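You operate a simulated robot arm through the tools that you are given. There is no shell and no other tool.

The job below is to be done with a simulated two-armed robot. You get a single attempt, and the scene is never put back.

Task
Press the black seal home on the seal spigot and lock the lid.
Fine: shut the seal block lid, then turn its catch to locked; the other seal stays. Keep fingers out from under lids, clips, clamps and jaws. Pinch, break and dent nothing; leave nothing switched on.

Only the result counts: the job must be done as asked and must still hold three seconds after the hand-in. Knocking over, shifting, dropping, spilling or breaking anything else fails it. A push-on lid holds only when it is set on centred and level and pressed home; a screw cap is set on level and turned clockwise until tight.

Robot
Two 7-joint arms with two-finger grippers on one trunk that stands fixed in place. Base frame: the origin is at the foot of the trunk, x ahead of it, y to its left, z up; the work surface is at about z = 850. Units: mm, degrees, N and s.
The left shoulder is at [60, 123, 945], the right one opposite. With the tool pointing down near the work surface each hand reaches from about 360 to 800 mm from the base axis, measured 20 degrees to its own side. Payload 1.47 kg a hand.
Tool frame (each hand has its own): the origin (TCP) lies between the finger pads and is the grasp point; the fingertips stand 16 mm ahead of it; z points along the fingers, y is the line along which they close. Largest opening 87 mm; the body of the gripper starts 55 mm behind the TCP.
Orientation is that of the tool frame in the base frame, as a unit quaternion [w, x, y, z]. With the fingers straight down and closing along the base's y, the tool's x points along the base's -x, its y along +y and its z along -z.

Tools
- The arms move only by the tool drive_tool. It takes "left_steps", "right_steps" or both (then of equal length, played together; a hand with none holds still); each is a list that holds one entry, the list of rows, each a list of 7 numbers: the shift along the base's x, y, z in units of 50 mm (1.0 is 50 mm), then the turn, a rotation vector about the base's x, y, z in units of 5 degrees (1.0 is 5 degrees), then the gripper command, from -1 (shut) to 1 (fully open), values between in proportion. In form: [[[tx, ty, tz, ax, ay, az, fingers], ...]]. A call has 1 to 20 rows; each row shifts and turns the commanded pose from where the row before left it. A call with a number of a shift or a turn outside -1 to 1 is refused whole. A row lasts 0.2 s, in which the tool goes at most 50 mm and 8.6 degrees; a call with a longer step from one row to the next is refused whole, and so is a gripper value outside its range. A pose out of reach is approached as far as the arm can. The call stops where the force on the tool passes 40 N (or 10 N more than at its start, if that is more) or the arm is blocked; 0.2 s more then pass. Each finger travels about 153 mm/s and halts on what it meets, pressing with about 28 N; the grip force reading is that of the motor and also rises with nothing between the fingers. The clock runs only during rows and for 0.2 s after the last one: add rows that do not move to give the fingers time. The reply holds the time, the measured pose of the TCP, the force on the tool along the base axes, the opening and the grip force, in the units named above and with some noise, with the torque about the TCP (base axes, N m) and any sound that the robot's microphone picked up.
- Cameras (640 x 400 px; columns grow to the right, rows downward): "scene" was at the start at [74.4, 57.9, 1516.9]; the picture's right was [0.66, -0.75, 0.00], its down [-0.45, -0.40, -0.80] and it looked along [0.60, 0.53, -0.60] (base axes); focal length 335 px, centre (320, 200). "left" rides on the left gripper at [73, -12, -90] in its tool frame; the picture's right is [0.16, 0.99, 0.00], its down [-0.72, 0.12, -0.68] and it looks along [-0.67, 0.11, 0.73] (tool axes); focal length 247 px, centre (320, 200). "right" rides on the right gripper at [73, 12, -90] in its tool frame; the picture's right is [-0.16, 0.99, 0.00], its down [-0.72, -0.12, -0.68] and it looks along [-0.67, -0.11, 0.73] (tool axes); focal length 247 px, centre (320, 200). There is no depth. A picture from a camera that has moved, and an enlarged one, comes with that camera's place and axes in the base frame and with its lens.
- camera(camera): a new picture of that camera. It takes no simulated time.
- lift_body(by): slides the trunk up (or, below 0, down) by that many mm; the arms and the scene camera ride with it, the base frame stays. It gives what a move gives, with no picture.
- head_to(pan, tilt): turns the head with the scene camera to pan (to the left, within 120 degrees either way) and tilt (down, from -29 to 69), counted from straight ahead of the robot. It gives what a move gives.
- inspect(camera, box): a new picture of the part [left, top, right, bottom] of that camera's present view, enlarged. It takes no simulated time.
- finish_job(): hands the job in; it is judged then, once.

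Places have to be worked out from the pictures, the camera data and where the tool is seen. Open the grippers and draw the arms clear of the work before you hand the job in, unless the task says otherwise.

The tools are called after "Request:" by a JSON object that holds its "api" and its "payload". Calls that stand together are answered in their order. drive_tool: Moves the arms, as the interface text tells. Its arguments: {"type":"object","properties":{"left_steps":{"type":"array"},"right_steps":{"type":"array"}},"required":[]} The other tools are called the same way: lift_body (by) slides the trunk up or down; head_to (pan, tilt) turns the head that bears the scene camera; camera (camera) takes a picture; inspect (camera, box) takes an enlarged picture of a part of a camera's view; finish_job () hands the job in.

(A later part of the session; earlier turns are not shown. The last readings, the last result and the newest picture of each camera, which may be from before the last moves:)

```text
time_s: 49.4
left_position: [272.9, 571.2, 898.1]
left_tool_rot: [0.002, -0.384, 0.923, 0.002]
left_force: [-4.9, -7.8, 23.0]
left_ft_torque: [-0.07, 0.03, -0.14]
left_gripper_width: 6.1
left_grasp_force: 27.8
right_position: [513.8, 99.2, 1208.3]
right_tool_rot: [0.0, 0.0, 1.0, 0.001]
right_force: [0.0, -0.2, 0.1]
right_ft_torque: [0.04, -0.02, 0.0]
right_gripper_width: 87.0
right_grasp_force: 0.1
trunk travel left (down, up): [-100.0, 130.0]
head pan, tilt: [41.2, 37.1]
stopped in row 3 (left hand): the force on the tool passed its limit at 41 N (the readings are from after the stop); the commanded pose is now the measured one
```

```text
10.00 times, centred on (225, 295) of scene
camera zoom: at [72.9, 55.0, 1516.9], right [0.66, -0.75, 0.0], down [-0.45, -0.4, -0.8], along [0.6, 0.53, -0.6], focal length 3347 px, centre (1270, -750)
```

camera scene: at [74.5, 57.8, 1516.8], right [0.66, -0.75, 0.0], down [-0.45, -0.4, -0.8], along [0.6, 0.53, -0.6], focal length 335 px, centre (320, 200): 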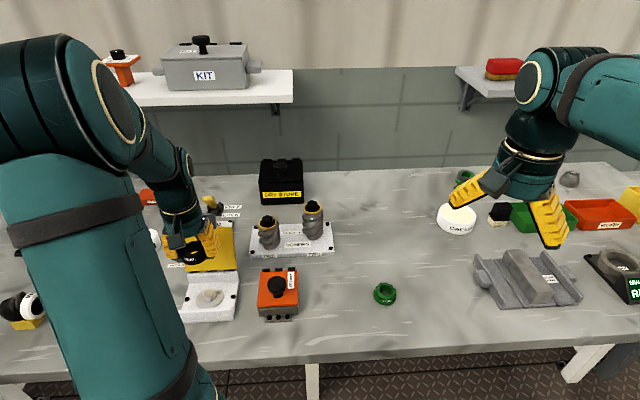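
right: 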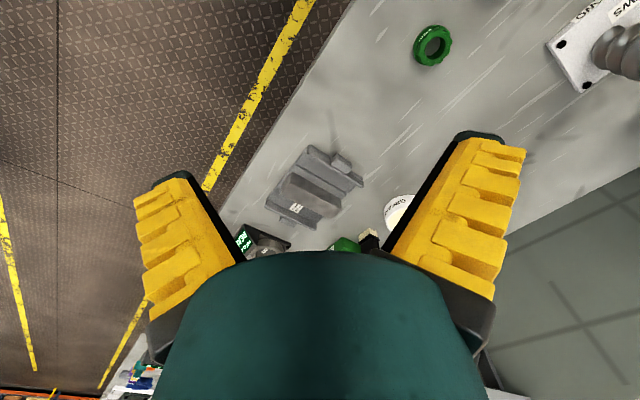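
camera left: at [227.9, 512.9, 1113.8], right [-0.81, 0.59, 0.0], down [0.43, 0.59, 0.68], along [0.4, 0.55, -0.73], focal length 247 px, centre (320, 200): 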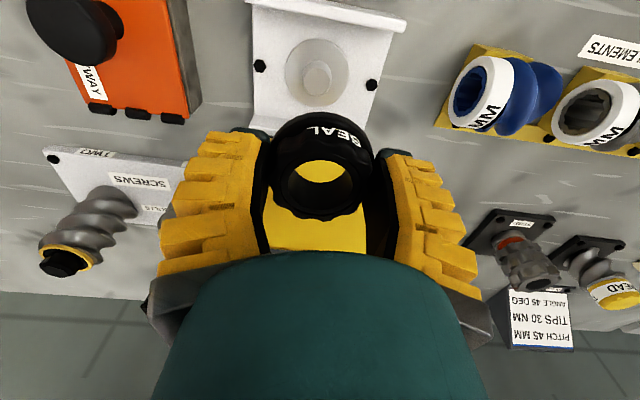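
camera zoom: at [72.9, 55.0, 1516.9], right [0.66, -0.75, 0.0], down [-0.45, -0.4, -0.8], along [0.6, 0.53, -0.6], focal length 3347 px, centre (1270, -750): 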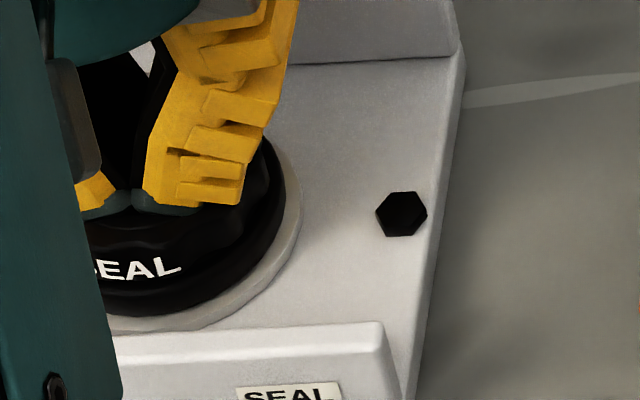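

The force reached 41 N with the seal apparently firm. I'll raise the hand clear again and look closely at the flange-to-disc gap.

Request:
{"api": "drive_tool", "payload": {"left_steps": [[[0, 0, 0.3, 0, 0, 0, -1], [-0.2, -0.2, 0.6, -0.04, 0.04, 0, -1], [-0.3, -0.3, 0.6, 0, 0, 0, -1], [-0.2, -0.2, 0.4, 0, 0, 0, -1], [0, 0, 0, 0, 0, 0, -1]]]}}

Request:
{"api": "inspect", "payload": {"camera": "scene", "box": [195, 275, 245, 315]}}

Request:
{"api": "inspect", "payload": {"camera": "left", "box": [250, 60, 390, 180]}}

```text
time_s: 50.6
left_position: [238.5, 538.2, 991.1]
left_tool_rot: [-0.002, -0.383, 0.924, 0.001]
left_force: [-1.2, 0.1, 0.4]
left_ft_torque: [-0.01, 0.0, -0.02]
left_gripper_width: 0.0
left_grasp_force: 28.0
right_position: [514.2, 100.2, 1209.1]
right_tool_rot: [0.0, 0.0, 1.0, 0.0]
right_force: [-0.7, 0.4, -0.3]
right_ft_torque: [-0.01, 0.05, 0.02]
right_gripper_width: 87.0
right_grasp_force: 0.1
trunk travel left (down, up): [-100.0, 130.0]
head pan, tilt: [41.2, 37.1]
```

```text
10.00 times, centred on (220, 295) of scene
camera zoom: at [74.6, 58.1, 1516.8], right [0.66, -0.75, 0.0], down [-0.45, -0.4, -0.8], along [0.6, 0.53, -0.6], focal length 3347 px, centre (1320, -750)
```

zoom: 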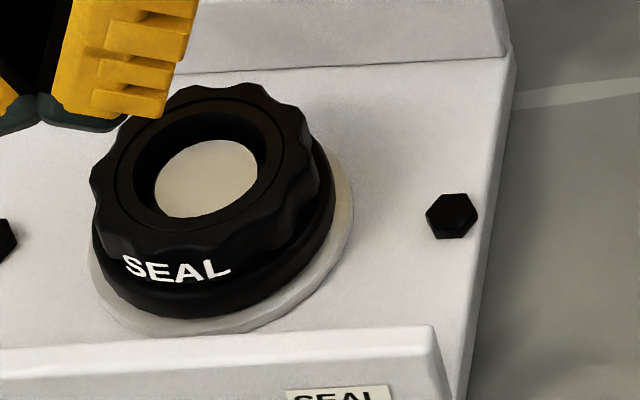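

```text
3.33 times, centred on (320, 120) of left
camera zoom: at [196.9, 478.3, 1081.5], right [-0.81, 0.59, 0.0], down [0.43, 0.59, 0.68], along [0.4, 0.55, -0.73], focal length 823 px, centre (320, 467)
```

zoom: 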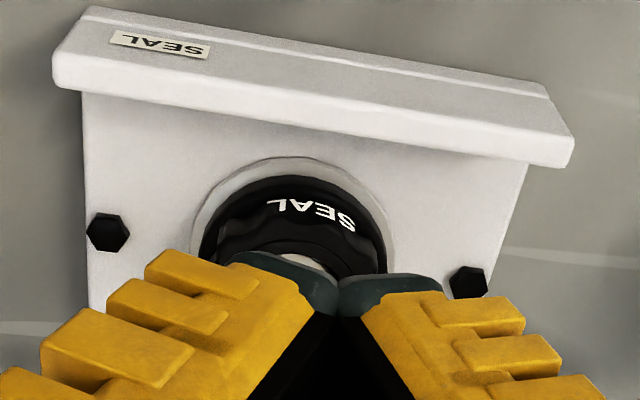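

The gap is still ambiguous from these angles. I'll swing the left hand round to the open left side of the block, tilted for a lower view between seal and disc.

Request:
{"api": "drive_tool", "payload": {"left_steps": [[[-0.054, 0.131, 0.04, 0, 0, -1, 0], [-0.054, 0.131, 0.04, 0, 0, -1, 1], [-0.054, 0.131, 0.04, 0, 0, -1, 1], [-0.054, 0.131, 0.04, 0, 0, -1, 1], [-0.054, 0.131, 0.04, 0, 0, -1, 1], [-0.054, 0.131, 0.04, 0, 0, -1, 1], [-0.054, 0.131, 0.04, 0, 0, -1, 1], [-0.054, 0.131, 0.04, 0, 0, -1, 1], [-0.054, 0.131, 0.04, 0, 0, -1, 1], [-0.054, 0.131, 0.04, 0, 0, -1, 1], [-0.054, 0.131, 0.04, 0, 0, -1, 1], [-0.054, 0.131, 0.04, 0, 0, -1, 1], [-0.054, 0.131, 0.04, 0, 0, -1, 1], [-0.054, 0.131, 0.04, 0, 0, -1, 1], [-0.054, 0.131, 0.04, 0, 0, -1, 1], [-0.054, 0.131, 0.04, 0, 0, -1, 1], [-0.054, 0.131, 0.04, 0, 0, -1, 1], [-0.054, 0.131, 0.04, 0, 0, -1, 1]]]}}

Request:
{"api": "camera", "payload": {"camera": "left"}}

Request:
{"api": "camera", "payload": {"camera": "scene"}}

```text
time_s: 54.4
left_position: [190.1, 656.7, 1028.2]
left_tool_rot: [-0.001, 0.383, 0.924, 0.001]
left_force: [-0.1, 0.1, 0.4]
left_ft_torque: [-0.02, 0.02, 0.0]
left_gripper_width: 87.1
left_grasp_force: 0.1
right_position: [514.4, 99.5, 1208.7]
right_tool_rot: [0.0, 0.0, 1.0, 0.001]
right_force: [-0.3, -0.4, 0.2]
right_ft_torque: [0.0, -0.03, 0.05]
right_gripper_width: 86.9
right_grasp_force: 0.1
trunk travel left (down, up): [-100.0, 130.0]
head pan, tilt: [41.2, 37.1]
```

```text
taken
camera left: at [130.9, 700.8, 1117.4], right [0.59, 0.81, 0.0], down [0.59, -0.43, 0.68], along [0.55, -0.4, -0.73], focal length 247 px, centre (320, 200)
```

left: 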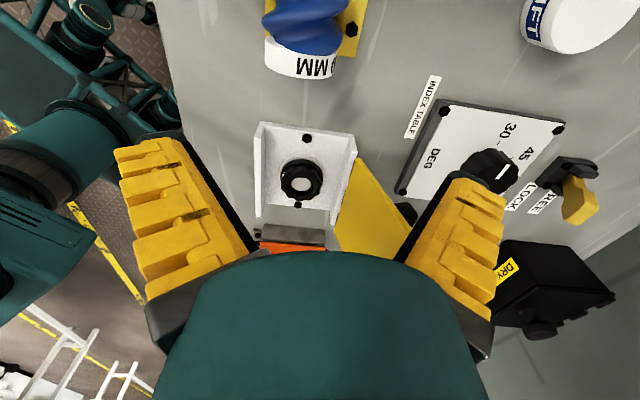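

```text
taken
camera scene: at [74.5, 58.1, 1516.8], right [0.66, -0.75, 0.0], down [-0.45, -0.4, -0.8], along [0.6, 0.53, -0.6], focal length 335 px, centre (320, 200)
```

scene: 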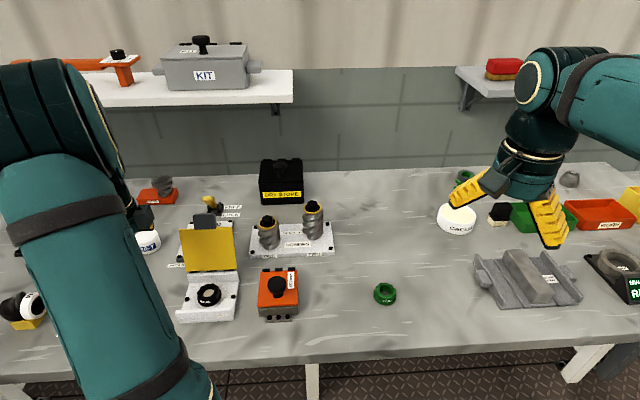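

The side is reachable. I'll tilt the hand 15° and lower it a little, staying above the blue element, for a lower view of the seal.

Request:
{"api": "drive_tool", "payload": {"left_steps": [[[0, 0, 0, -0.7071, -0.7071, 0, 1], [0, 0, -0.2, -0.7071, -0.7071, 0, 1], [0, 0, -0.3, -0.7071, -0.7071, 0, 1], [0, 0, -0.3, 0, 0, 0, 1], [0, 0, 0, 0, 0, 0, 1]]]}}

Request:
{"api": "camera", "payload": {"camera": "left"}}

```text
time_s: 55.6
left_position: [189.9, 658.1, 987.2]
left_tool_rot: [0.12, 0.378, 0.916, -0.049]
left_force: [-0.2, -0.3, 0.2]
left_ft_torque: [-0.02, -0.02, -0.01]
left_gripper_width: 86.8
left_grasp_force: 0.0
right_position: [515.1, 101.1, 1209.1]
right_tool_rot: [0.0, 0.0, 1.0, 0.0]
right_force: [0.6, 0.1, -0.2]
right_ft_torque: [0.0, -0.01, -0.03]
right_gripper_width: 86.9
right_grasp_force: 0.1
trunk travel left (down, up): [-100.0, 130.0]
head pan, tilt: [41.2, 37.1]
```

```text
taken
camera left: at [115.9, 715.9, 1055.1], right [0.59, 0.81, -0.04], down [0.45, -0.29, 0.84], along [0.67, -0.52, -0.53], focal length 247 px, centre (320, 200)
```

left: 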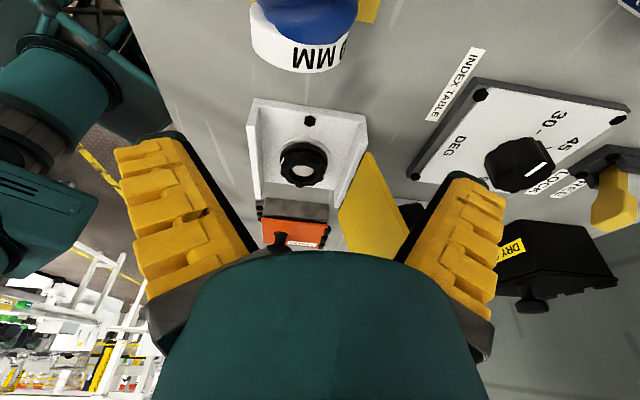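

Request:
{"api": "inspect", "payload": {"camera": "left", "box": [265, 125, 345, 195]}}

Request:
{"api": "inspect", "payload": {"camera": "left", "box": [230, 80, 430, 260]}}

```text
5.71 times, centred on (305, 160) of left
camera zoom: at [115.9, 715.9, 1055.1], right [0.59, 0.81, -0.04], down [0.45, -0.29, 0.84], along [0.67, -0.52, -0.53], focal length 1411 px, centre (406, 429)
```

zoom: 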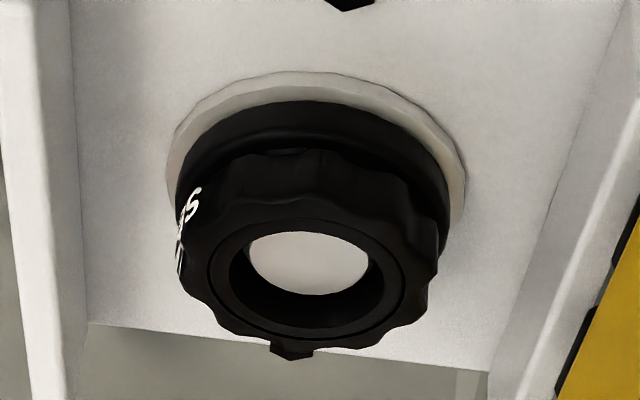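

```text
2.22 times, centred on (330, 170) of left
camera zoom: at [115.9, 715.9, 1055.1], right [0.59, 0.81, -0.04], down [0.45, -0.29, 0.84], along [0.67, -0.52, -0.53], focal length 549 px, centre (298, 267)
```

zoom: 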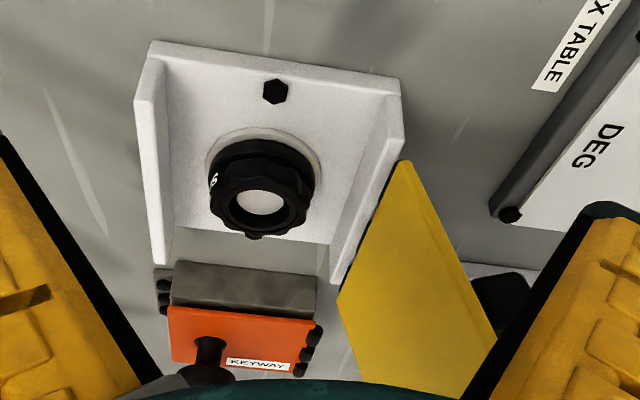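

From this low side view the flange rests directly on the disc with no visible gap. Re-triangulating with all views puts the stub top at ~883, the disc at ~866 and the seal's bottom at ~865. It also slid 3 mm at ~8 N and then met a hard stop holding 41 N, so I judge it home and centred.

Next is the lid. I'll undo the tilt, rise above the lid and move behind it with shut fingers.

Request:
{"api": "drive_tool", "payload": {"left_steps": [[[0, 0, 0.4, 0.7071, 0.7071, 0, 1], [0, 0, 0.7, 0.7071, 0.7071, 0, 1], [0, 0, 0.8, 0.7071, 0.7071, 0, 1], [0, 0, 0, 0, 0, 0, 1]]]}}

Request:
{"api": "camera", "payload": {"camera": "left"}}

```text
time_s: 56.6
left_position: [188.7, 657.9, 1083.2]
left_tool_rot: [-0.001, 0.382, 0.924, 0.0]
left_force: [0.5, 0.1, 0.5]
left_ft_torque: [-0.07, -0.02, 0.0]
left_gripper_width: 86.8
left_grasp_force: 0.1
right_position: [514.8, 100.7, 1208.1]
right_tool_rot: [0.0, 0.0, 1.0, 0.0]
right_force: [0.6, -0.5, 1.0]
right_ft_torque: [-0.01, 0.0, 0.02]
right_gripper_width: 87.1
right_grasp_force: 0.1
trunk travel left (down, up): [-100.0, 130.0]
head pan, tilt: [41.2, 37.1]
```

```text
taken
camera left: at [130.1, 701.5, 1172.2], right [0.59, 0.81, 0.0], down [0.6, -0.43, 0.68], along [0.55, -0.4, -0.73], focal length 247 px, centre (320, 200)
```

left: 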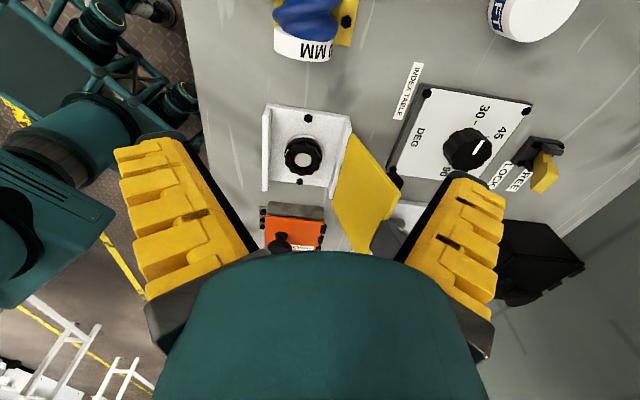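

Clear so far. Now I'll yaw back to 45° while moving behind the lid at this height, closing the fingers on the way.

Request:
{"api": "drive_tool", "payload": {"left_steps": [[[0.2, 0.02, 0, 0, 0, 1, 1], [0.2, 0.02, 0, 0, 0, 1, 0.5], [0.2, 0.02, 0, 0, 0, 1, 0], [0.2, 0.02, 0, 0, 0, 1, -0.5], [0.2, 0.02, 0, 0, 0, 1, -1], [0.2, 0.02, 0, 0, 0, 1, -1], [0.2, 0.02, 0, 0, 0, 1, -1], [0.2, 0.02, 0, 0, 0, 1, -1], [0.2, 0.02, 0, 0, 0, 1, -1], [0.2, 0.02, 0, 0, 0, 1, -1], [0.2, 0.02, 0, 0, 0, 1, -1], [0.2, 0.02, 0, 0, 0, 1, -1], [0.2, 0.02, 0, 0, 0, 1, -1], [0.2, 0.02, 0, 0, 0, 1, -1], [0.2, 0.02, 0, 0, 0, 1, -1], [0.2, 0.02, 0, 0, 0, 1, -1], [0.2, 0.02, 0, 0, 0, 1, -1], [0.2, 0.02, 0, 0, 0, 1, -1], [0, 0, 0, 0, 0, 0, -1]]]}}

Request:
{"api": "camera", "payload": {"camera": "scene"}}

Request:
{"api": "camera", "payload": {"camera": "left"}}

```text
time_s: 60.6
left_position: [370.7, 674.1, 1083.0]
left_tool_rot: [-0.001, -0.383, 0.924, 0.0]
left_force: [-0.3, -0.8, -0.5]
left_ft_torque: [0.01, 0.01, 0.0]
left_gripper_width: 0.0
left_grasp_force: 28.0
right_position: [515.7, 100.3, 1209.8]
right_tool_rot: [0.0, -0.001, 1.0, 0.0]
right_force: [0.0, -0.1, -0.4]
right_ft_torque: [-0.01, 0.01, -0.02]
right_gripper_width: 86.9
right_grasp_force: 0.1
trunk travel left (down, up): [-100.0, 130.0]
head pan, tilt: [41.2, 37.1]
```

```text
taken
camera scene: at [74.2, 57.8, 1516.9], right [0.66, -0.75, 0.0], down [-0.45, -0.4, -0.8], along [0.6, 0.53, -0.6], focal length 335 px, centre (320, 200)
```

scene: 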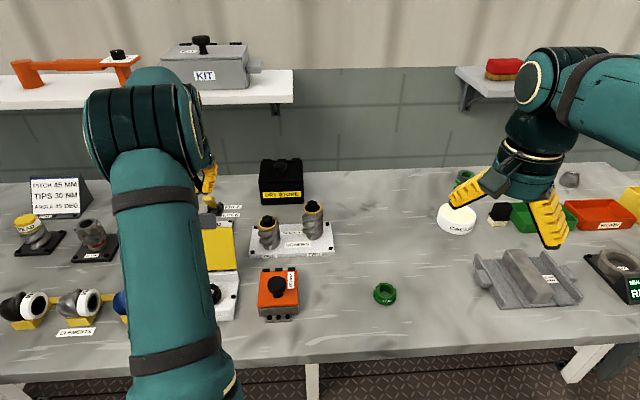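

```text
taken
camera left: at [327.7, 615.1, 1172.9], right [-0.81, 0.58, 0.0], down [0.43, 0.59, 0.68], along [0.4, 0.55, -0.73], focal length 247 px, centre (320, 200)
```

left: 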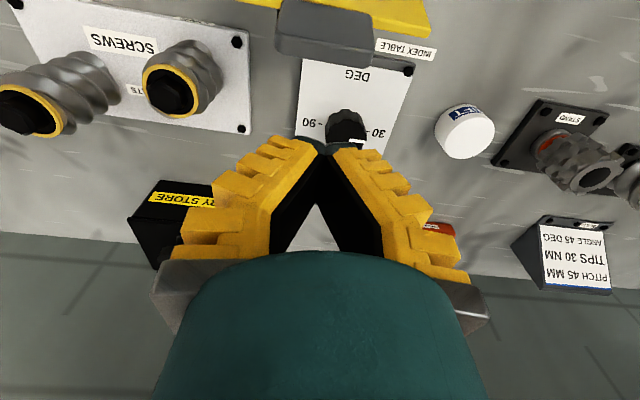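

The tab's back edge is at about (346, 644, 1033), 20 mm in front of my finger face. I'll lower behind it so the tips are just below the tab's top, clear of the lid's knob.

Request:
{"api": "drive_tool", "payload": {"left_steps": [[[0, 0, -0.4, 0, 0, 0, -1], [0, 0, -0.4, 0, 0, 0, -1], [0, 0, -0.3, 0, 0, 0, -1], [0, 0, 0, 0, 0, 0, -1]]]}}

Request:
{"api": "camera", "payload": {"camera": "left"}}

Request:
{"api": "inspect", "payload": {"camera": "scene", "box": [160, 150, 300, 330]}}

```text
time_s: 61.6
left_position: [368.8, 673.2, 1025.2]
left_tool_rot: [-0.001, -0.384, 0.923, 0.0]
left_force: [0.4, -0.6, 0.0]
left_ft_torque: [0.02, -0.01, -0.01]
left_gripper_width: 0.0
left_grasp_force: 28.0
right_position: [514.7, 99.7, 1207.9]
right_tool_rot: [0.0, 0.0, 1.0, 0.0]
right_force: [-1.0, 0.0, 0.6]
right_ft_torque: [-0.02, -0.01, 0.01]
right_gripper_width: 86.9
right_grasp_force: 0.1
trunk travel left (down, up): [-100.0, 130.0]
head pan, tilt: [41.2, 37.1]
```

```text
taken
camera left: at [326.3, 614.5, 1116.8], right [-0.81, 0.59, 0.0], down [0.43, 0.59, 0.68], along [0.4, 0.55, -0.73], focal length 247 px, centre (320, 200)
```

left: 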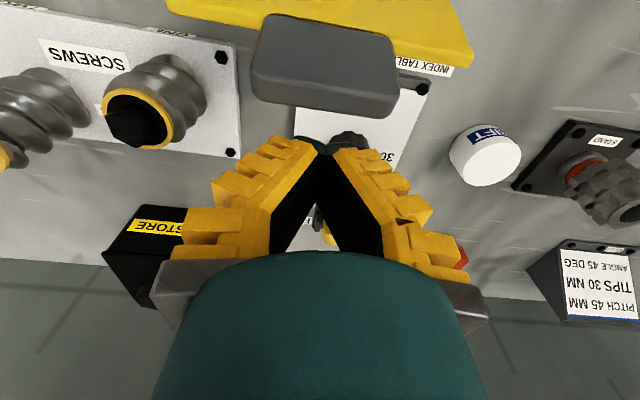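

```text
2.22 times, centred on (230, 240) of scene
camera zoom: at [74.3, 57.8, 1516.9], right [0.66, -0.75, 0.0], down [-0.45, -0.4, -0.8], along [0.6, 0.53, -0.6], focal length 744 px, centre (520, 111)
```

zoom: 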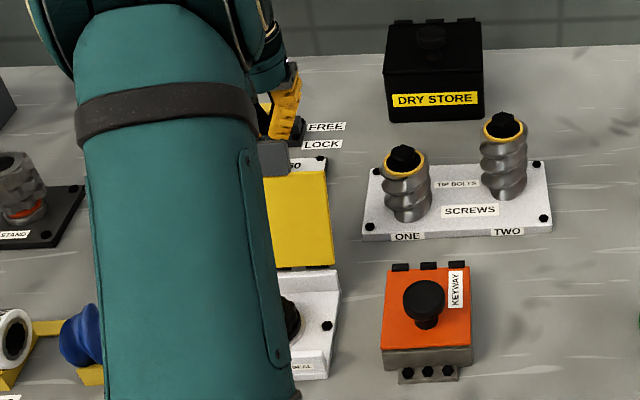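

The tips are behind the tab with about 17 mm to go. I'll push slowly toward the front, 5 mm per row, and see how the lid responds.

Request:
{"api": "drive_tool", "payload": {"left_steps": [[[-0.0707, -0.0707, 0, 0, 0, 0, -1], [-0.0707, -0.0707, 0, 0, 0, 0, -1], [-0.0707, -0.0707, 0, 0, 0, 0, -1], [-0.0707, -0.0707, 0, 0, 0, 0, -1], [-0.0707, -0.0707, 0, 0, 0, 0, -1], [-0.0707, -0.0707, 0, 0, 0, 0, -1], [0, 0, 0, 0, 0, 0, -1]]]}}

Request:
{"api": "camera", "payload": {"camera": "left"}}

Request:
{"api": "inspect", "payload": {"camera": "scene", "box": [160, 150, 300, 330]}}

```text
time_s: 63.2
left_position: [348.8, 653.0, 1027.7]
left_tool_rot: [-0.001, -0.383, 0.924, 0.001]
left_force: [1.3, -0.2, -0.1]
left_ft_torque: [-0.01, 0.02, -0.03]
left_gripper_width: 0.0
left_grasp_force: 27.8
right_position: [514.0, 100.2, 1208.0]
right_tool_rot: [0.0, 0.0, 1.0, 0.0]
right_force: [-0.2, 0.6, 0.0]
right_ft_torque: [-0.01, 0.03, 0.02]
right_gripper_width: 87.0
right_grasp_force: 0.1
trunk travel left (down, up): [-100.0, 130.0]
head pan, tilt: [41.2, 37.1]
```

```text
taken
camera left: at [306.7, 594.1, 1118.2], right [-0.81, 0.59, 0.0], down [0.43, 0.59, 0.68], along [0.4, 0.55, -0.73], focal length 247 px, centre (320, 200)
```

left: 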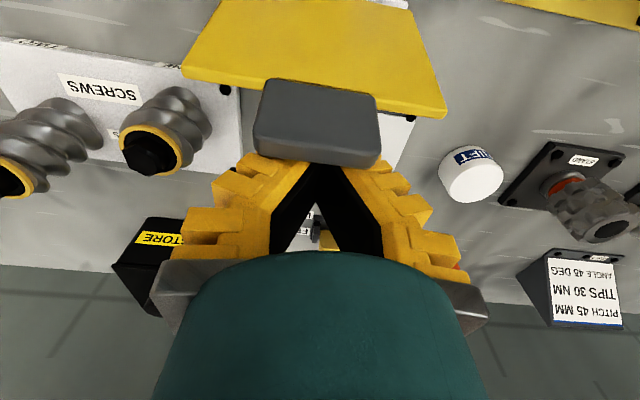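

```text
2.22 times, centred on (230, 240) of scene
camera zoom: at [74.4, 57.9, 1516.8], right [0.66, -0.75, 0.0], down [-0.45, -0.4, -0.8], along [0.6, 0.53, -0.6], focal length 744 px, centre (520, 111)
```

zoom: 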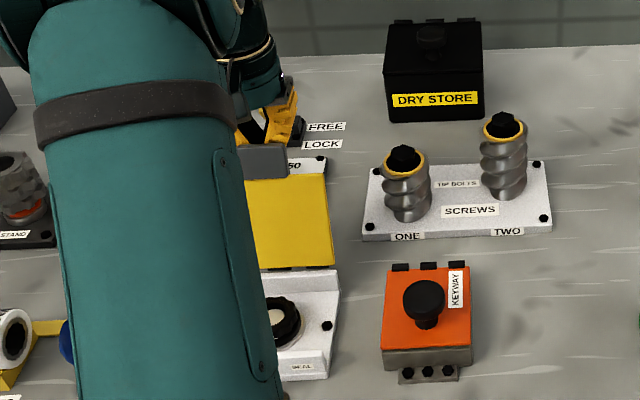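

Contact appears made with only ~1 N resistance. I'll keep pushing slowly toward vertical.

Request:
{"api": "drive_tool", "payload": {"left_steps": [[[-0.0707, -0.0707, 0, 0, 0, 0, -1], [-0.0707, -0.0707, 0, 0, 0, 0, -1], [-0.0707, -0.0707, 0, 0, 0, 0, -1], [-0.0707, -0.0707, 0, 0, 0, 0, -1], [0, 0, 0, 0, 0, 0, -1]]]}}

Request:
{"api": "camera", "payload": {"camera": "left"}}

Request:
{"api": "inspect", "payload": {"camera": "scene", "box": [160, 150, 300, 330]}}

```text
time_s: 64.4
left_position: [334.4, 639.3, 1026.1]
left_tool_rot: [-0.001, -0.384, 0.923, 0.001]
left_force: [0.5, -0.2, 0.1]
left_ft_torque: [0.02, 0.03, -0.02]
left_gripper_width: 0.0
left_grasp_force: 27.7
right_position: [514.8, 100.9, 1208.8]
right_tool_rot: [0.0, 0.0, 1.0, -0.001]
right_force: [0.1, -0.6, -0.6]
right_ft_torque: [0.01, -0.01, 0.01]
right_gripper_width: 86.9
right_grasp_force: 0.0
trunk travel left (down, up): [-100.0, 130.0]
head pan, tilt: [41.2, 37.1]
```

```text
taken
camera left: at [291.9, 580.3, 1117.2], right [-0.81, 0.59, 0.0], down [0.43, 0.59, 0.68], along [0.4, 0.55, -0.73], focal length 247 px, centre (320, 200)
```

left: 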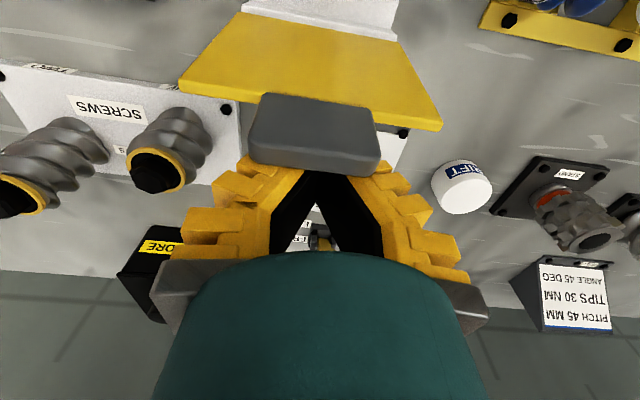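

```text
2.22 times, centred on (230, 240) of scene
camera zoom: at [74.4, 57.9, 1516.8], right [0.66, -0.75, 0.0], down [-0.45, -0.4, -0.8], along [0.6, 0.53, -0.6], focal length 744 px, centre (520, 111)
```

zoom: 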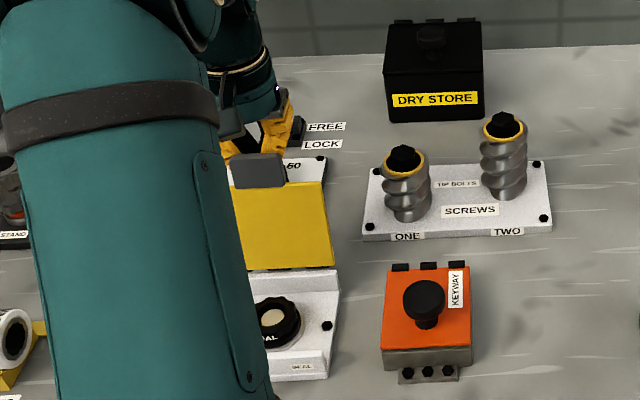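

The lid follows with almost no force. I'll back off 10 mm to see whether the hinge holds by friction or the lid falls back.

Request:
{"api": "drive_tool", "payload": {"left_steps": [[[0.0707, 0.0707, 0, 0, 0, 0, -1], [0.0707, 0.0707, 0, 0, 0, 0, -1], [0, 0, 0, 0, 0, 0, -1]]]}}

Request:
{"api": "camera", "payload": {"camera": "left"}}

Request:
{"api": "inspect", "payload": {"camera": "scene", "box": [160, 150, 300, 330]}}

```text
time_s: 65.2
left_position: [342.4, 645.5, 1027.3]
left_tool_rot: [-0.001, -0.384, 0.924, 0.0]
left_force: [0.2, 0.7, -0.8]
left_ft_torque: [0.04, 0.02, 0.0]
left_gripper_width: 0.0
left_grasp_force: 28.2
right_position: [515.4, 102.2, 1208.6]
right_tool_rot: [0.0, -0.001, 1.0, 0.0]
right_force: [-0.3, -0.2, -0.1]
right_ft_torque: [0.02, -0.04, 0.01]
right_gripper_width: 87.0
right_grasp_force: 0.1
trunk travel left (down, up): [-100.0, 130.0]
head pan, tilt: [41.2, 37.1]
```

```text
taken
camera left: at [299.7, 586.9, 1117.8], right [-0.81, 0.59, 0.0], down [0.43, 0.59, 0.68], along [0.4, 0.55, -0.73], focal length 247 px, centre (320, 200)
```

left: 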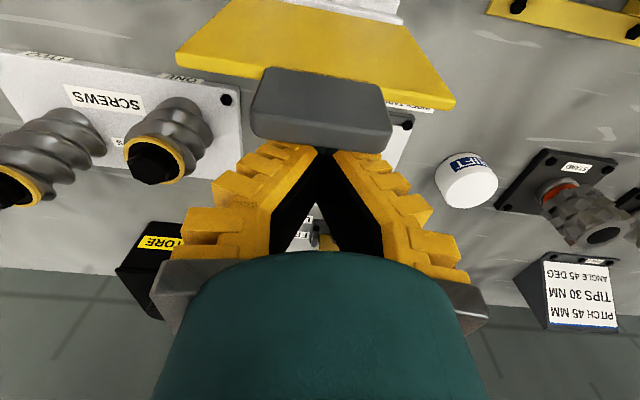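

```text
2.22 times, centred on (230, 240) of scene
camera zoom: at [74.4, 57.9, 1516.9], right [0.66, -0.75, 0.0], down [-0.45, -0.4, -0.8], along [0.6, 0.53, -0.6], focal length 744 px, centre (520, 111)
```

zoom: 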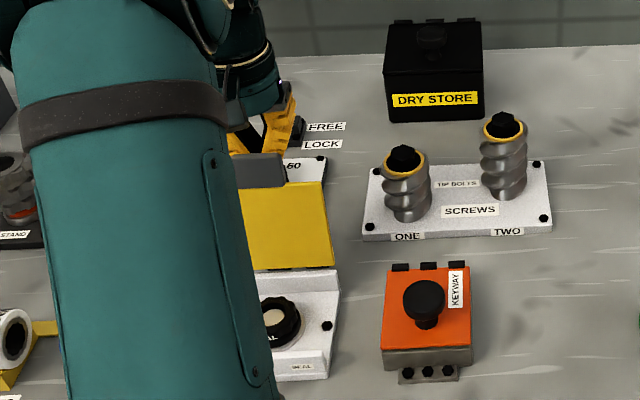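

The hinge clearly holds by friction, so the lid can be pushed shut in a controlled way from its outer side. I'll push on along its arc through vertical to about 70°.

Request:
{"api": "drive_tool", "payload": {"left_steps": [[[-0.0813, -0.0813, 0.059, 0, 0, 0, -1], [-0.0813, -0.0813, 0.059, 0, 0, 0, -1], [-0.0813, -0.0813, 0.059, 0, 0, 0, -1], [-0.0813, -0.0813, 0.059, 0, 0, 0, -1], [-0.0813, -0.0813, 0.059, 0, 0, 0, -1], [-0.0813, -0.0813, 0.059, 0, 0, 0, -1], [-0.0771, -0.0771, -0.0045, 0, 0, 0, -1], [-0.0771, -0.0771, -0.0045, 0, 0, 0, -1], [-0.0771, -0.0771, -0.0045, 0, 0, 0, -1], [-0.0771, -0.0771, -0.0045, 0, 0, 0, -1], [-0.0753, -0.0753, -0.023, 0, 0, 0, -1], [-0.0753, -0.0753, -0.023, 0, 0, 0, -1], [-0.0753, -0.0753, -0.023, 0, 0, 0, -1], [-0.0753, -0.0753, -0.023, 0, 0, 0, -1], [0, 0, 0, 0, 0, 0, -1]]]}}

Request:
{"api": "camera", "payload": {"camera": "left"}}

Request:
{"api": "inspect", "payload": {"camera": "scene", "box": [160, 150, 300, 330]}}

```text
time_s: 68.4
left_position: [286.7, 592.2, 1040.1]
left_tool_rot: [-0.001, -0.383, 0.924, 0.0]
left_force: [-0.7, 0.2, 0.0]
left_ft_torque: [-0.01, -0.02, 0.01]
left_gripper_width: 0.2
left_grasp_force: 28.5
right_position: [515.0, 100.3, 1208.8]
right_tool_rot: [0.0, 0.0, 1.0, 0.0]
right_force: [0.6, 0.7, -0.2]
right_ft_torque: [-0.01, -0.02, 0.02]
right_gripper_width: 86.9
right_grasp_force: 0.1
trunk travel left (down, up): [-100.0, 130.0]
head pan, tilt: [41.2, 37.1]
```

```text
taken
camera left: at [243.9, 532.8, 1130.3], right [-0.81, 0.59, 0.0], down [0.43, 0.59, 0.68], along [0.4, 0.55, -0.73], focal length 247 px, centre (320, 200)
```

left: 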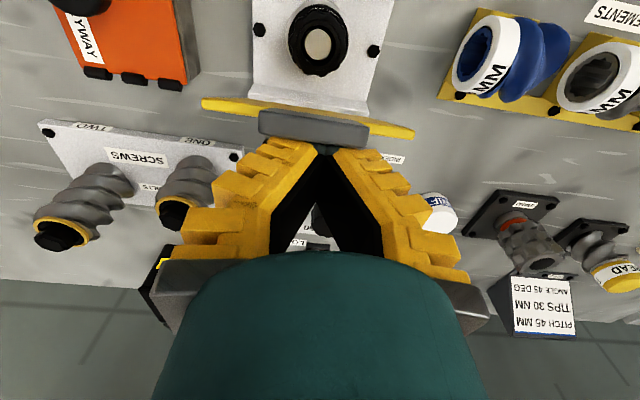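

```text
2.22 times, centred on (230, 240) of scene
camera zoom: at [74.5, 58.0, 1516.8], right [0.66, -0.75, 0.0], down [-0.45, -0.4, -0.8], along [0.6, 0.53, -0.6], focal length 744 px, centre (520, 111)
```

zoom: 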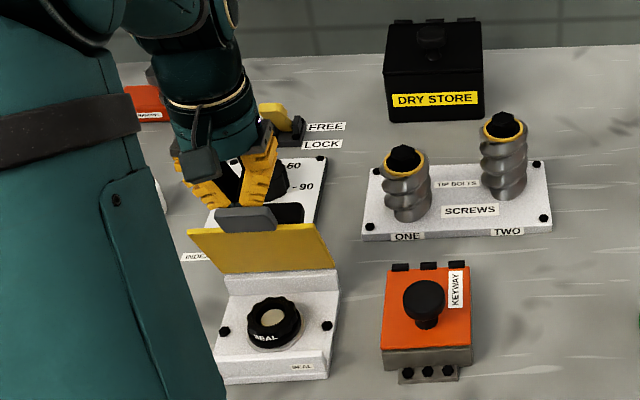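

The lid has passed vertical and follows the fingers, and the seal is undisturbed. I'll continue the arc down to about 30°.

Request:
{"api": "drive_tool", "payload": {"left_steps": [[[-0.0714, -0.0714, -0.041, 0, 0, 0, -1], [-0.0714, -0.0714, -0.041, 0, 0, 0, -1], [-0.0714, -0.0714, -0.041, 0, 0, 0, -1], [-0.0714, -0.0714, -0.041, 0, 0, 0, -1], [-0.0651, -0.0651, -0.058, 0, 0, 0, -1], [-0.0651, -0.0651, -0.058, 0, 0, 0, -1], [-0.0651, -0.0651, -0.058, 0, 0, 0, -1], [-0.0651, -0.0651, -0.058, 0, 0, 0, -1], [-0.0573, -0.0573, -0.074, 0, 0, 0, -1], [-0.0573, -0.0573, -0.074, 0, 0, 0, -1], [-0.0573, -0.0573, -0.074, 0, 0, 0, -1], [-0.0573, -0.0573, -0.074, 0, 0, 0, -1], [0, 0, 0, 0, 0, 0, -1]]]}}

Request:
{"api": "camera", "payload": {"camera": "left"}}

Request:
{"api": "inspect", "payload": {"camera": "scene", "box": [160, 150, 300, 330]}}

```text
time_s: 71.2
left_position: [248.6, 552.5, 1004.4]
left_tool_rot: [0.0, -0.383, 0.924, -0.001]
left_force: [-0.2, 0.7, 0.6]
left_ft_torque: [0.03, 0.03, 0.02]
left_gripper_width: 0.0
left_grasp_force: 27.6
right_position: [515.2, 100.7, 1209.3]
right_tool_rot: [0.0, 0.001, 1.0, 0.0]
right_force: [0.6, -0.9, 0.2]
right_ft_torque: [0.02, 0.02, 0.0]
right_gripper_width: 87.0
right_grasp_force: 0.0
trunk travel left (down, up): [-100.0, 130.0]
head pan, tilt: [41.2, 37.1]
```

```text
taken
camera left: at [205.1, 493.2, 1094.7], right [-0.81, 0.59, 0.0], down [0.43, 0.59, 0.68], along [0.4, 0.55, -0.73], focal length 247 px, centre (320, 200)
```

left: 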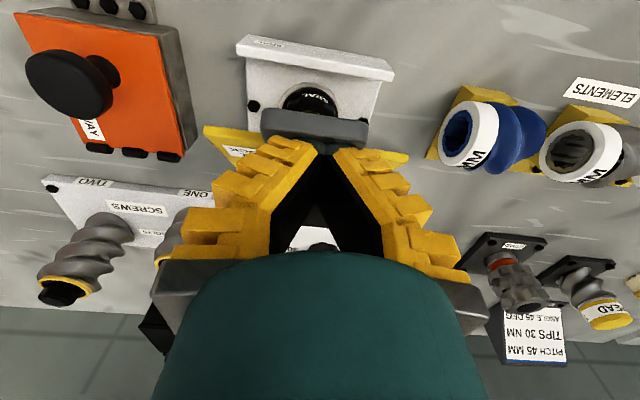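

```text
2.22 times, centred on (230, 240) of scene
camera zoom: at [74.4, 57.9, 1516.8], right [0.66, -0.75, 0.0], down [-0.45, -0.4, -0.8], along [0.6, 0.53, -0.6], focal length 744 px, centre (520, 111)
```

zoom: 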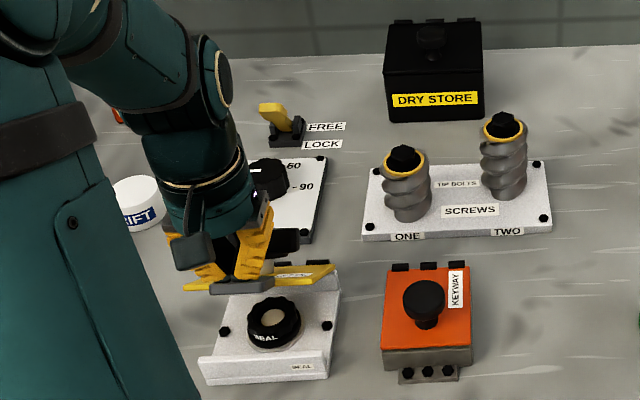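

The lid is at about 40° and a "LOCK" label is appearing on its outer face. I'll continue the arc down to about 10°.

Request:
{"api": "drive_tool", "payload": {"left_steps": [[[-0.0474, -0.0474, -0.086, 0, 0, 0, -1], [-0.0474, -0.0474, -0.086, 0, 0, 0, -1], [-0.0474, -0.0474, -0.086, 0, 0, 0, -1], [-0.0474, -0.0474, -0.086, 0, 0, 0, -1], [-0.0361, -0.0361, -0.0965, 0, 0, 0, -1], [-0.0361, -0.0361, -0.0965, 0, 0, 0, -1], [-0.0361, -0.0361, -0.0965, 0, 0, 0, -1], [-0.0361, -0.0361, -0.0965, 0, 0, 0, -1], [-0.0233, -0.0233, -0.08, 0, 0, 0, -1], [-0.0233, -0.0233, -0.08, 0, 0, 0, -1], [0, 0, 0, 0, 0, 0, -1]]]}}

Request:
{"api": "camera", "payload": {"camera": "left"}}

Request:
{"api": "inspect", "payload": {"camera": "scene", "box": [160, 150, 300, 330]}}

```text
time_s: 73.6
left_position: [227.1, 532.8, 962.3]
left_tool_rot: [-0.001, -0.383, 0.924, -0.001]
left_force: [0.6, 0.6, 0.6]
left_ft_torque: [-0.05, 0.04, -0.02]
left_gripper_width: 0.0
left_grasp_force: 28.2
right_position: [515.4, 101.6, 1209.7]
right_tool_rot: [0.0, 0.0, 1.0, 0.0]
right_force: [-0.7, -0.1, -0.4]
right_ft_torque: [0.02, 0.01, 0.05]
right_gripper_width: 86.7
right_grasp_force: 0.1
trunk travel left (down, up): [-100.0, 130.0]
head pan, tilt: [41.2, 37.1]
```

```text
taken
camera left: at [184.9, 473.4, 1050.7], right [-0.81, 0.59, 0.0], down [0.43, 0.59, 0.68], along [0.4, 0.55, -0.73], focal length 247 px, centre (320, 200)
```

left: 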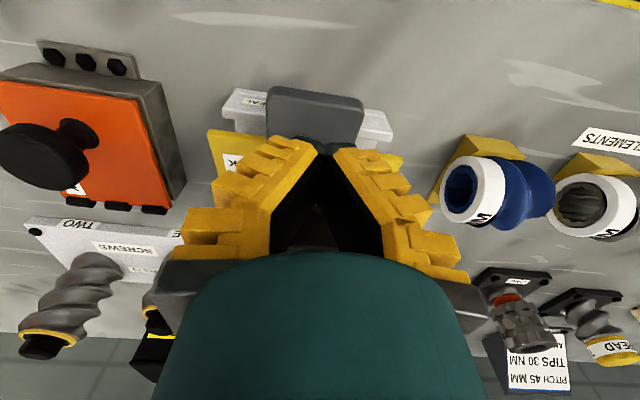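

```text
2.22 times, centred on (230, 240) of scene
camera zoom: at [74.4, 57.9, 1516.9], right [0.66, -0.75, 0.0], down [-0.45, -0.4, -0.8], along [0.6, 0.53, -0.6], focal length 744 px, centre (520, 111)
```

zoom: 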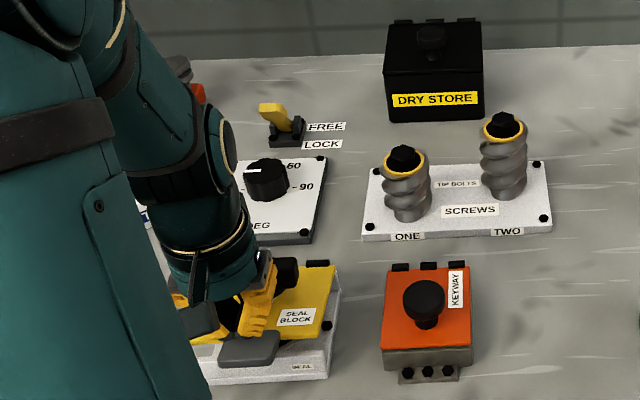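

The lid is nearly shut and its "SEAL BLOCK" label is readable. I'll press the tab down the last ~35 mm in 4–5 mm steps.

Request:
{"api": "drive_tool", "payload": {"left_steps": [[[-0.015, -0.015, -0.1, 0, 0, 0, -1], [-0.015, -0.015, -0.1, 0, 0, 0, -1], [-0.01, -0.01, -0.1, 0, 0, 0, -1], [-0.01, -0.01, -0.1, 0, 0, 0, -1], [0, 0, -0.08, 0, 0, 0, -1], [0, 0, -0.06, 0, 0, 0, -1], [0, 0, 0, 0, 0, 0, -1]]]}}

Request:
{"api": "camera", "payload": {"camera": "left"}}

Request:
{"api": "inspect", "payload": {"camera": "scene", "box": [160, 150, 300, 330]}}

```text
time_s: 75.2
left_position: [224.5, 530.8, 933.1]
left_tool_rot: [-0.001, -0.384, 0.923, 0.0]
left_force: [0.8, 0.1, -0.6]
left_ft_torque: [-0.01, 0.0, 0.0]
left_gripper_width: 0.0
left_grasp_force: 27.9
right_position: [515.3, 101.2, 1208.8]
right_tool_rot: [0.0, -0.001, 1.0, 0.0]
right_force: [-0.2, 0.4, 0.6]
right_ft_torque: [0.02, -0.01, 0.02]
right_gripper_width: 87.1
right_grasp_force: 0.1
trunk travel left (down, up): [-100.0, 130.0]
head pan, tilt: [41.2, 37.1]
```

```text
taken
camera left: at [182.9, 471.1, 1023.4], right [-0.81, 0.59, 0.0], down [0.43, 0.59, 0.68], along [0.4, 0.55, -0.73], focal length 247 px, centre (320, 200)
```

left: 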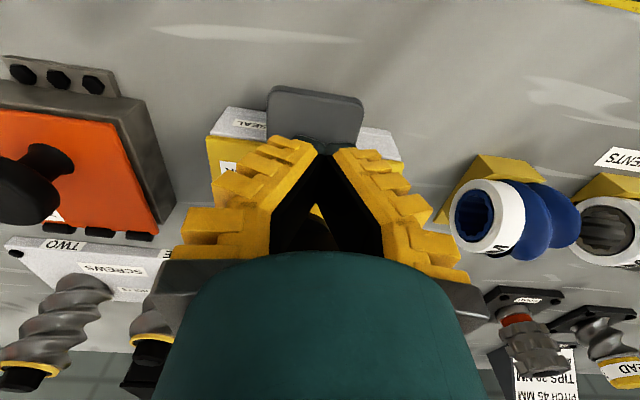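

```text
2.22 times, centred on (230, 240) of scene
camera zoom: at [74.4, 57.8, 1516.9], right [0.66, -0.75, 0.0], down [-0.45, -0.4, -0.8], along [0.6, 0.53, -0.6], focal length 744 px, centre (520, 111)
```

zoom: 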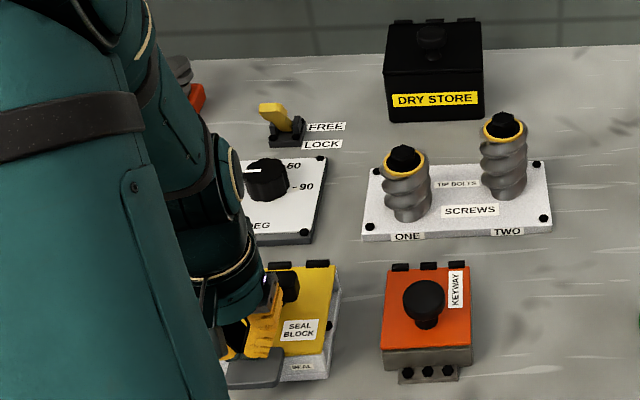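

The lid's front edge is close to the front wall and there is still no force. I'll press on in 2 mm steps until it seats.

Request:
{"api": "drive_tool", "payload": {"left_steps": [[[0, 0, -0.04, 0, 0, 0, -1], [0, 0, -0.04, 0, 0, 0, -1], [0, 0, -0.04, 0, 0, 0, -1], [0, 0, -0.04, 0, 0, 0, -1], [0, 0, 0, 0, 0, 0, -1]]]}}

Request:
{"api": "inspect", "payload": {"camera": "scene", "box": [190, 230, 270, 330]}}

```text
time_s: 76.4
left_position: [226.4, 531.5, 926.7]
left_tool_rot: [-0.001, -0.383, 0.924, -0.001]
left_force: [0.7, -0.4, -0.2]
left_ft_torque: [0.02, -0.01, 0.03]
left_gripper_width: 0.0
left_grasp_force: 28.0
right_position: [515.1, 100.9, 1208.5]
right_tool_rot: [0.0, 0.0, 1.0, 0.0]
right_force: [-0.1, -1.1, 0.2]
right_ft_torque: [0.0, -0.01, -0.01]
right_gripper_width: 87.1
right_grasp_force: 0.1
trunk travel left (down, up): [-100.0, 130.0]
head pan, tilt: [41.2, 37.1]
```

```text
4.00 times, centred on (230, 280) of scene
camera zoom: at [74.4, 57.9, 1516.9], right [0.66, -0.75, 0.0], down [-0.45, -0.4, -0.8], along [0.6, 0.53, -0.6], focal length 1339 px, centre (680, -120)
```

zoom: 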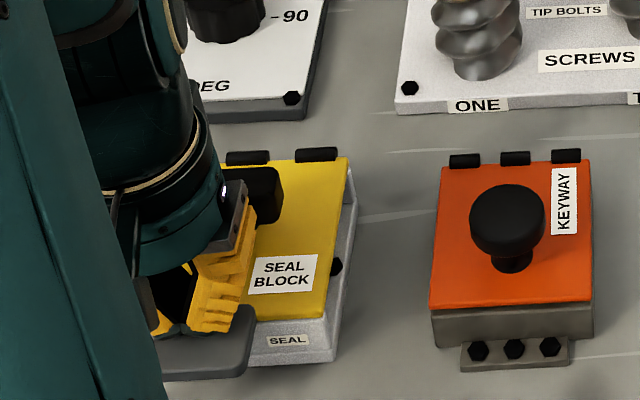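

Nearly shut. I'll continue down until a clear contact force shows the lid is seated.

Request:
{"api": "drive_tool", "payload": {"left_steps": [[[0, 0, -0.04, 0, 0, 0, -1], [0, 0, -0.04, 0, 0, 0, -1], [0, 0, -0.04, 0, 0, 0, -1], [0, 0, 0, 0, 0, 0, -1]]]}}

Request:
{"api": "inspect", "payload": {"camera": "scene", "box": [190, 230, 270, 330]}}

```text
time_s: 77.4
left_position: [226.8, 529.6, 918.9]
left_tool_rot: [-0.001, -0.383, 0.924, 0.0]
left_force: [0.4, -0.6, -0.8]
left_ft_torque: [0.0, 0.0, 0.03]
left_gripper_width: 0.0
left_grasp_force: 28.2
right_position: [515.6, 101.2, 1208.4]
right_tool_rot: [0.0, 0.0, 1.0, -0.001]
right_force: [-0.3, 0.0, 0.5]
right_ft_torque: [0.02, 0.02, 0.01]
right_gripper_width: 86.9
right_grasp_force: 0.0
trunk travel left (down, up): [-100.0, 130.0]
head pan, tilt: [41.2, 37.1]
```

```text
4.00 times, centred on (230, 280) of scene
camera zoom: at [74.4, 57.9, 1516.9], right [0.66, -0.75, 0.0], down [-0.45, -0.4, -0.8], along [0.6, 0.53, -0.6], focal length 1339 px, centre (680, -120)
```

zoom: 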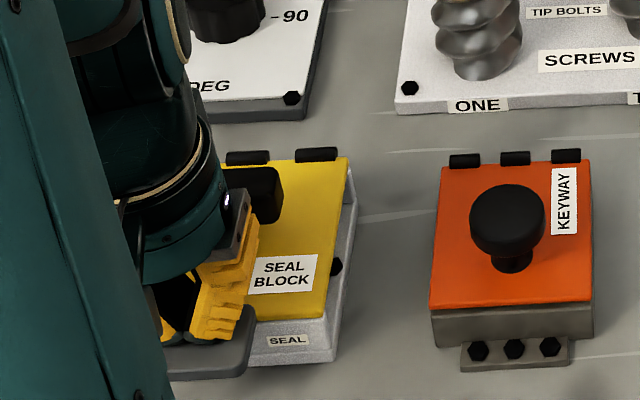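

The lid did not move between these pictures, so it may already be resting shut. I'll lower on until I feel contact on the tab.

Request:
{"api": "drive_tool", "payload": {"left_steps": [[[0, 0, -0.04, 0, 0, 0, -1], [0, 0, -0.04, 0, 0, 0, -1], [0, 0, -0.04, 0, 0, 0, -1], [0, 0, -0.03, 0, 0, 0, -1], [0, 0, 0, 0, 0, 0, -1]]]}}

Request:
{"api": "inspect", "payload": {"camera": "scene", "box": [190, 230, 270, 330]}}

Request:
{"api": "camera", "payload": {"camera": "left"}}

```text
time_s: 78.6
left_position: [225.8, 531.1, 913.8]
left_tool_rot: [0.001, -0.383, 0.924, 0.002]
left_force: [0.5, 2.8, 31.5]
left_ft_torque: [-0.18, 0.11, 0.09]
left_gripper_width: 6.1
left_grasp_force: 28.4
right_position: [514.0, 99.1, 1209.4]
right_tool_rot: [0.0, -0.001, 1.0, 0.001]
right_force: [0.4, 0.0, 0.0]
right_ft_torque: [-0.02, 0.03, 0.01]
right_gripper_width: 86.9
right_grasp_force: 0.1
trunk travel left (down, up): [-100.0, 130.0]
head pan, tilt: [41.2, 37.1]
```

```text
4.00 times, centred on (230, 280) of scene
camera zoom: at [73.5, 55.8, 1517.2], right [0.66, -0.75, 0.0], down [-0.45, -0.4, -0.8], along [0.6, 0.53, -0.6], focal length 1339 px, centre (680, -120)
```

zoom: 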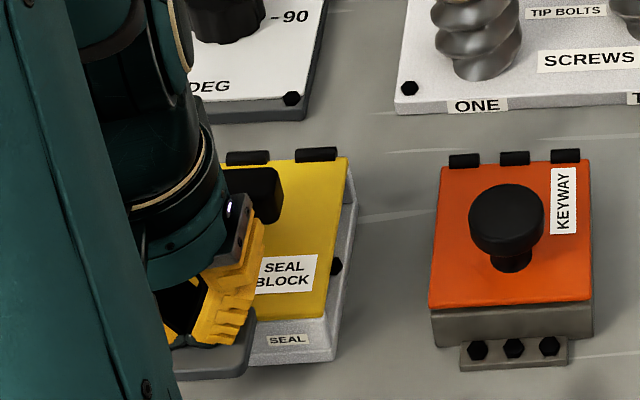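

```text
taken
camera left: at [183.4, 471.1, 1003.4], right [-0.81, 0.59, 0.0], down [0.43, 0.59, 0.68], along [0.4, 0.55, -0.73], focal length 247 px, centre (320, 200)
```

left: 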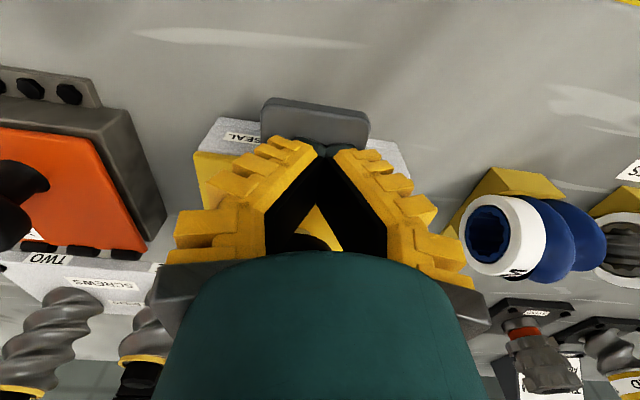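

The tab takes 31 N with no further motion, so the lid is fully shut. I'll lift away and back off to look at the catch on top of the lid.

Request:
{"api": "drive_tool", "payload": {"left_steps": [[[0, 0, 0.3, 0, 0, 0, -1], [0, 0, 0.7, 0, 0, 0, -1], [-0.1, -0.3, 0.8, 0, 0, 0, -1], [-0.1, -0.4, 0.2, 0, 0, 0, 0], [0, 0, 0, 0, 0, 0, 1], [0, 0, 0, 0, 0, 0, 1]]]}}

Request:
{"api": "camera", "payload": {"camera": "left"}}

Request:
{"api": "inspect", "payload": {"camera": "left", "box": [240, 70, 400, 230]}}

Request:
{"api": "inspect", "payload": {"camera": "scene", "box": [170, 230, 290, 330]}}

```text
time_s: 80.0
left_position: [214.2, 494.2, 1012.5]
left_tool_rot: [-0.001, -0.383, 0.924, 0.0]
left_force: [0.0, 0.2, -0.1]
left_ft_torque: [-0.01, -0.01, -0.01]
left_gripper_width: 86.9
left_grasp_force: 0.0
right_position: [514.7, 101.1, 1209.3]
right_tool_rot: [0.0, 0.0, 1.0, 0.0]
right_force: [-0.1, 0.2, 0.6]
right_ft_torque: [0.01, -0.02, -0.01]
right_gripper_width: 87.0
right_grasp_force: 0.0
trunk travel left (down, up): [-100.0, 130.0]
head pan, tilt: [41.2, 37.1]
```

```text
taken
camera left: at [171.9, 435.3, 1102.4], right [-0.81, 0.59, 0.0], down [0.43, 0.59, 0.68], along [0.4, 0.55, -0.73], focal length 247 px, centre (320, 200)
```

left: 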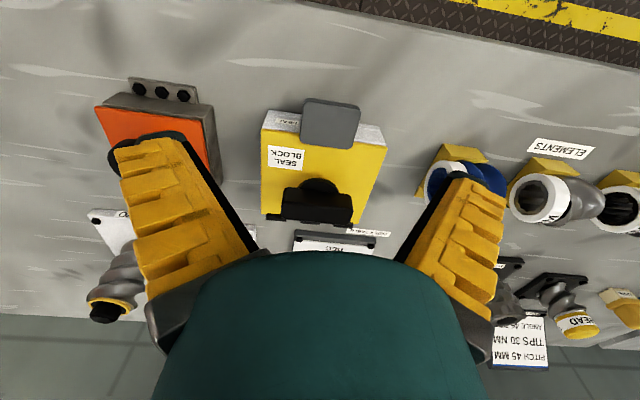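

```text
2.50 times, centred on (320, 150) of left
camera zoom: at [171.9, 435.3, 1102.4], right [-0.81, 0.59, 0.0], down [0.43, 0.59, 0.68], along [0.4, 0.55, -0.73], focal length 617 px, centre (320, 325)
```

zoom: 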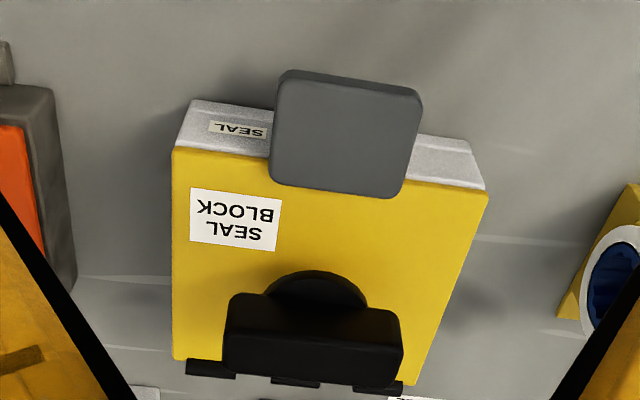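

```text
4.00 times, centred on (230, 280) of scene
camera zoom: at [74.4, 57.9, 1516.8], right [0.66, -0.75, 0.0], down [-0.45, -0.4, -0.8], along [0.6, 0.53, -0.6], focal length 1339 px, centre (680, -120)
```

zoom: 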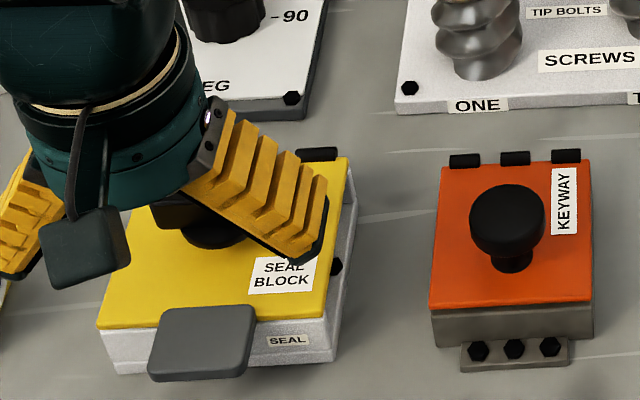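

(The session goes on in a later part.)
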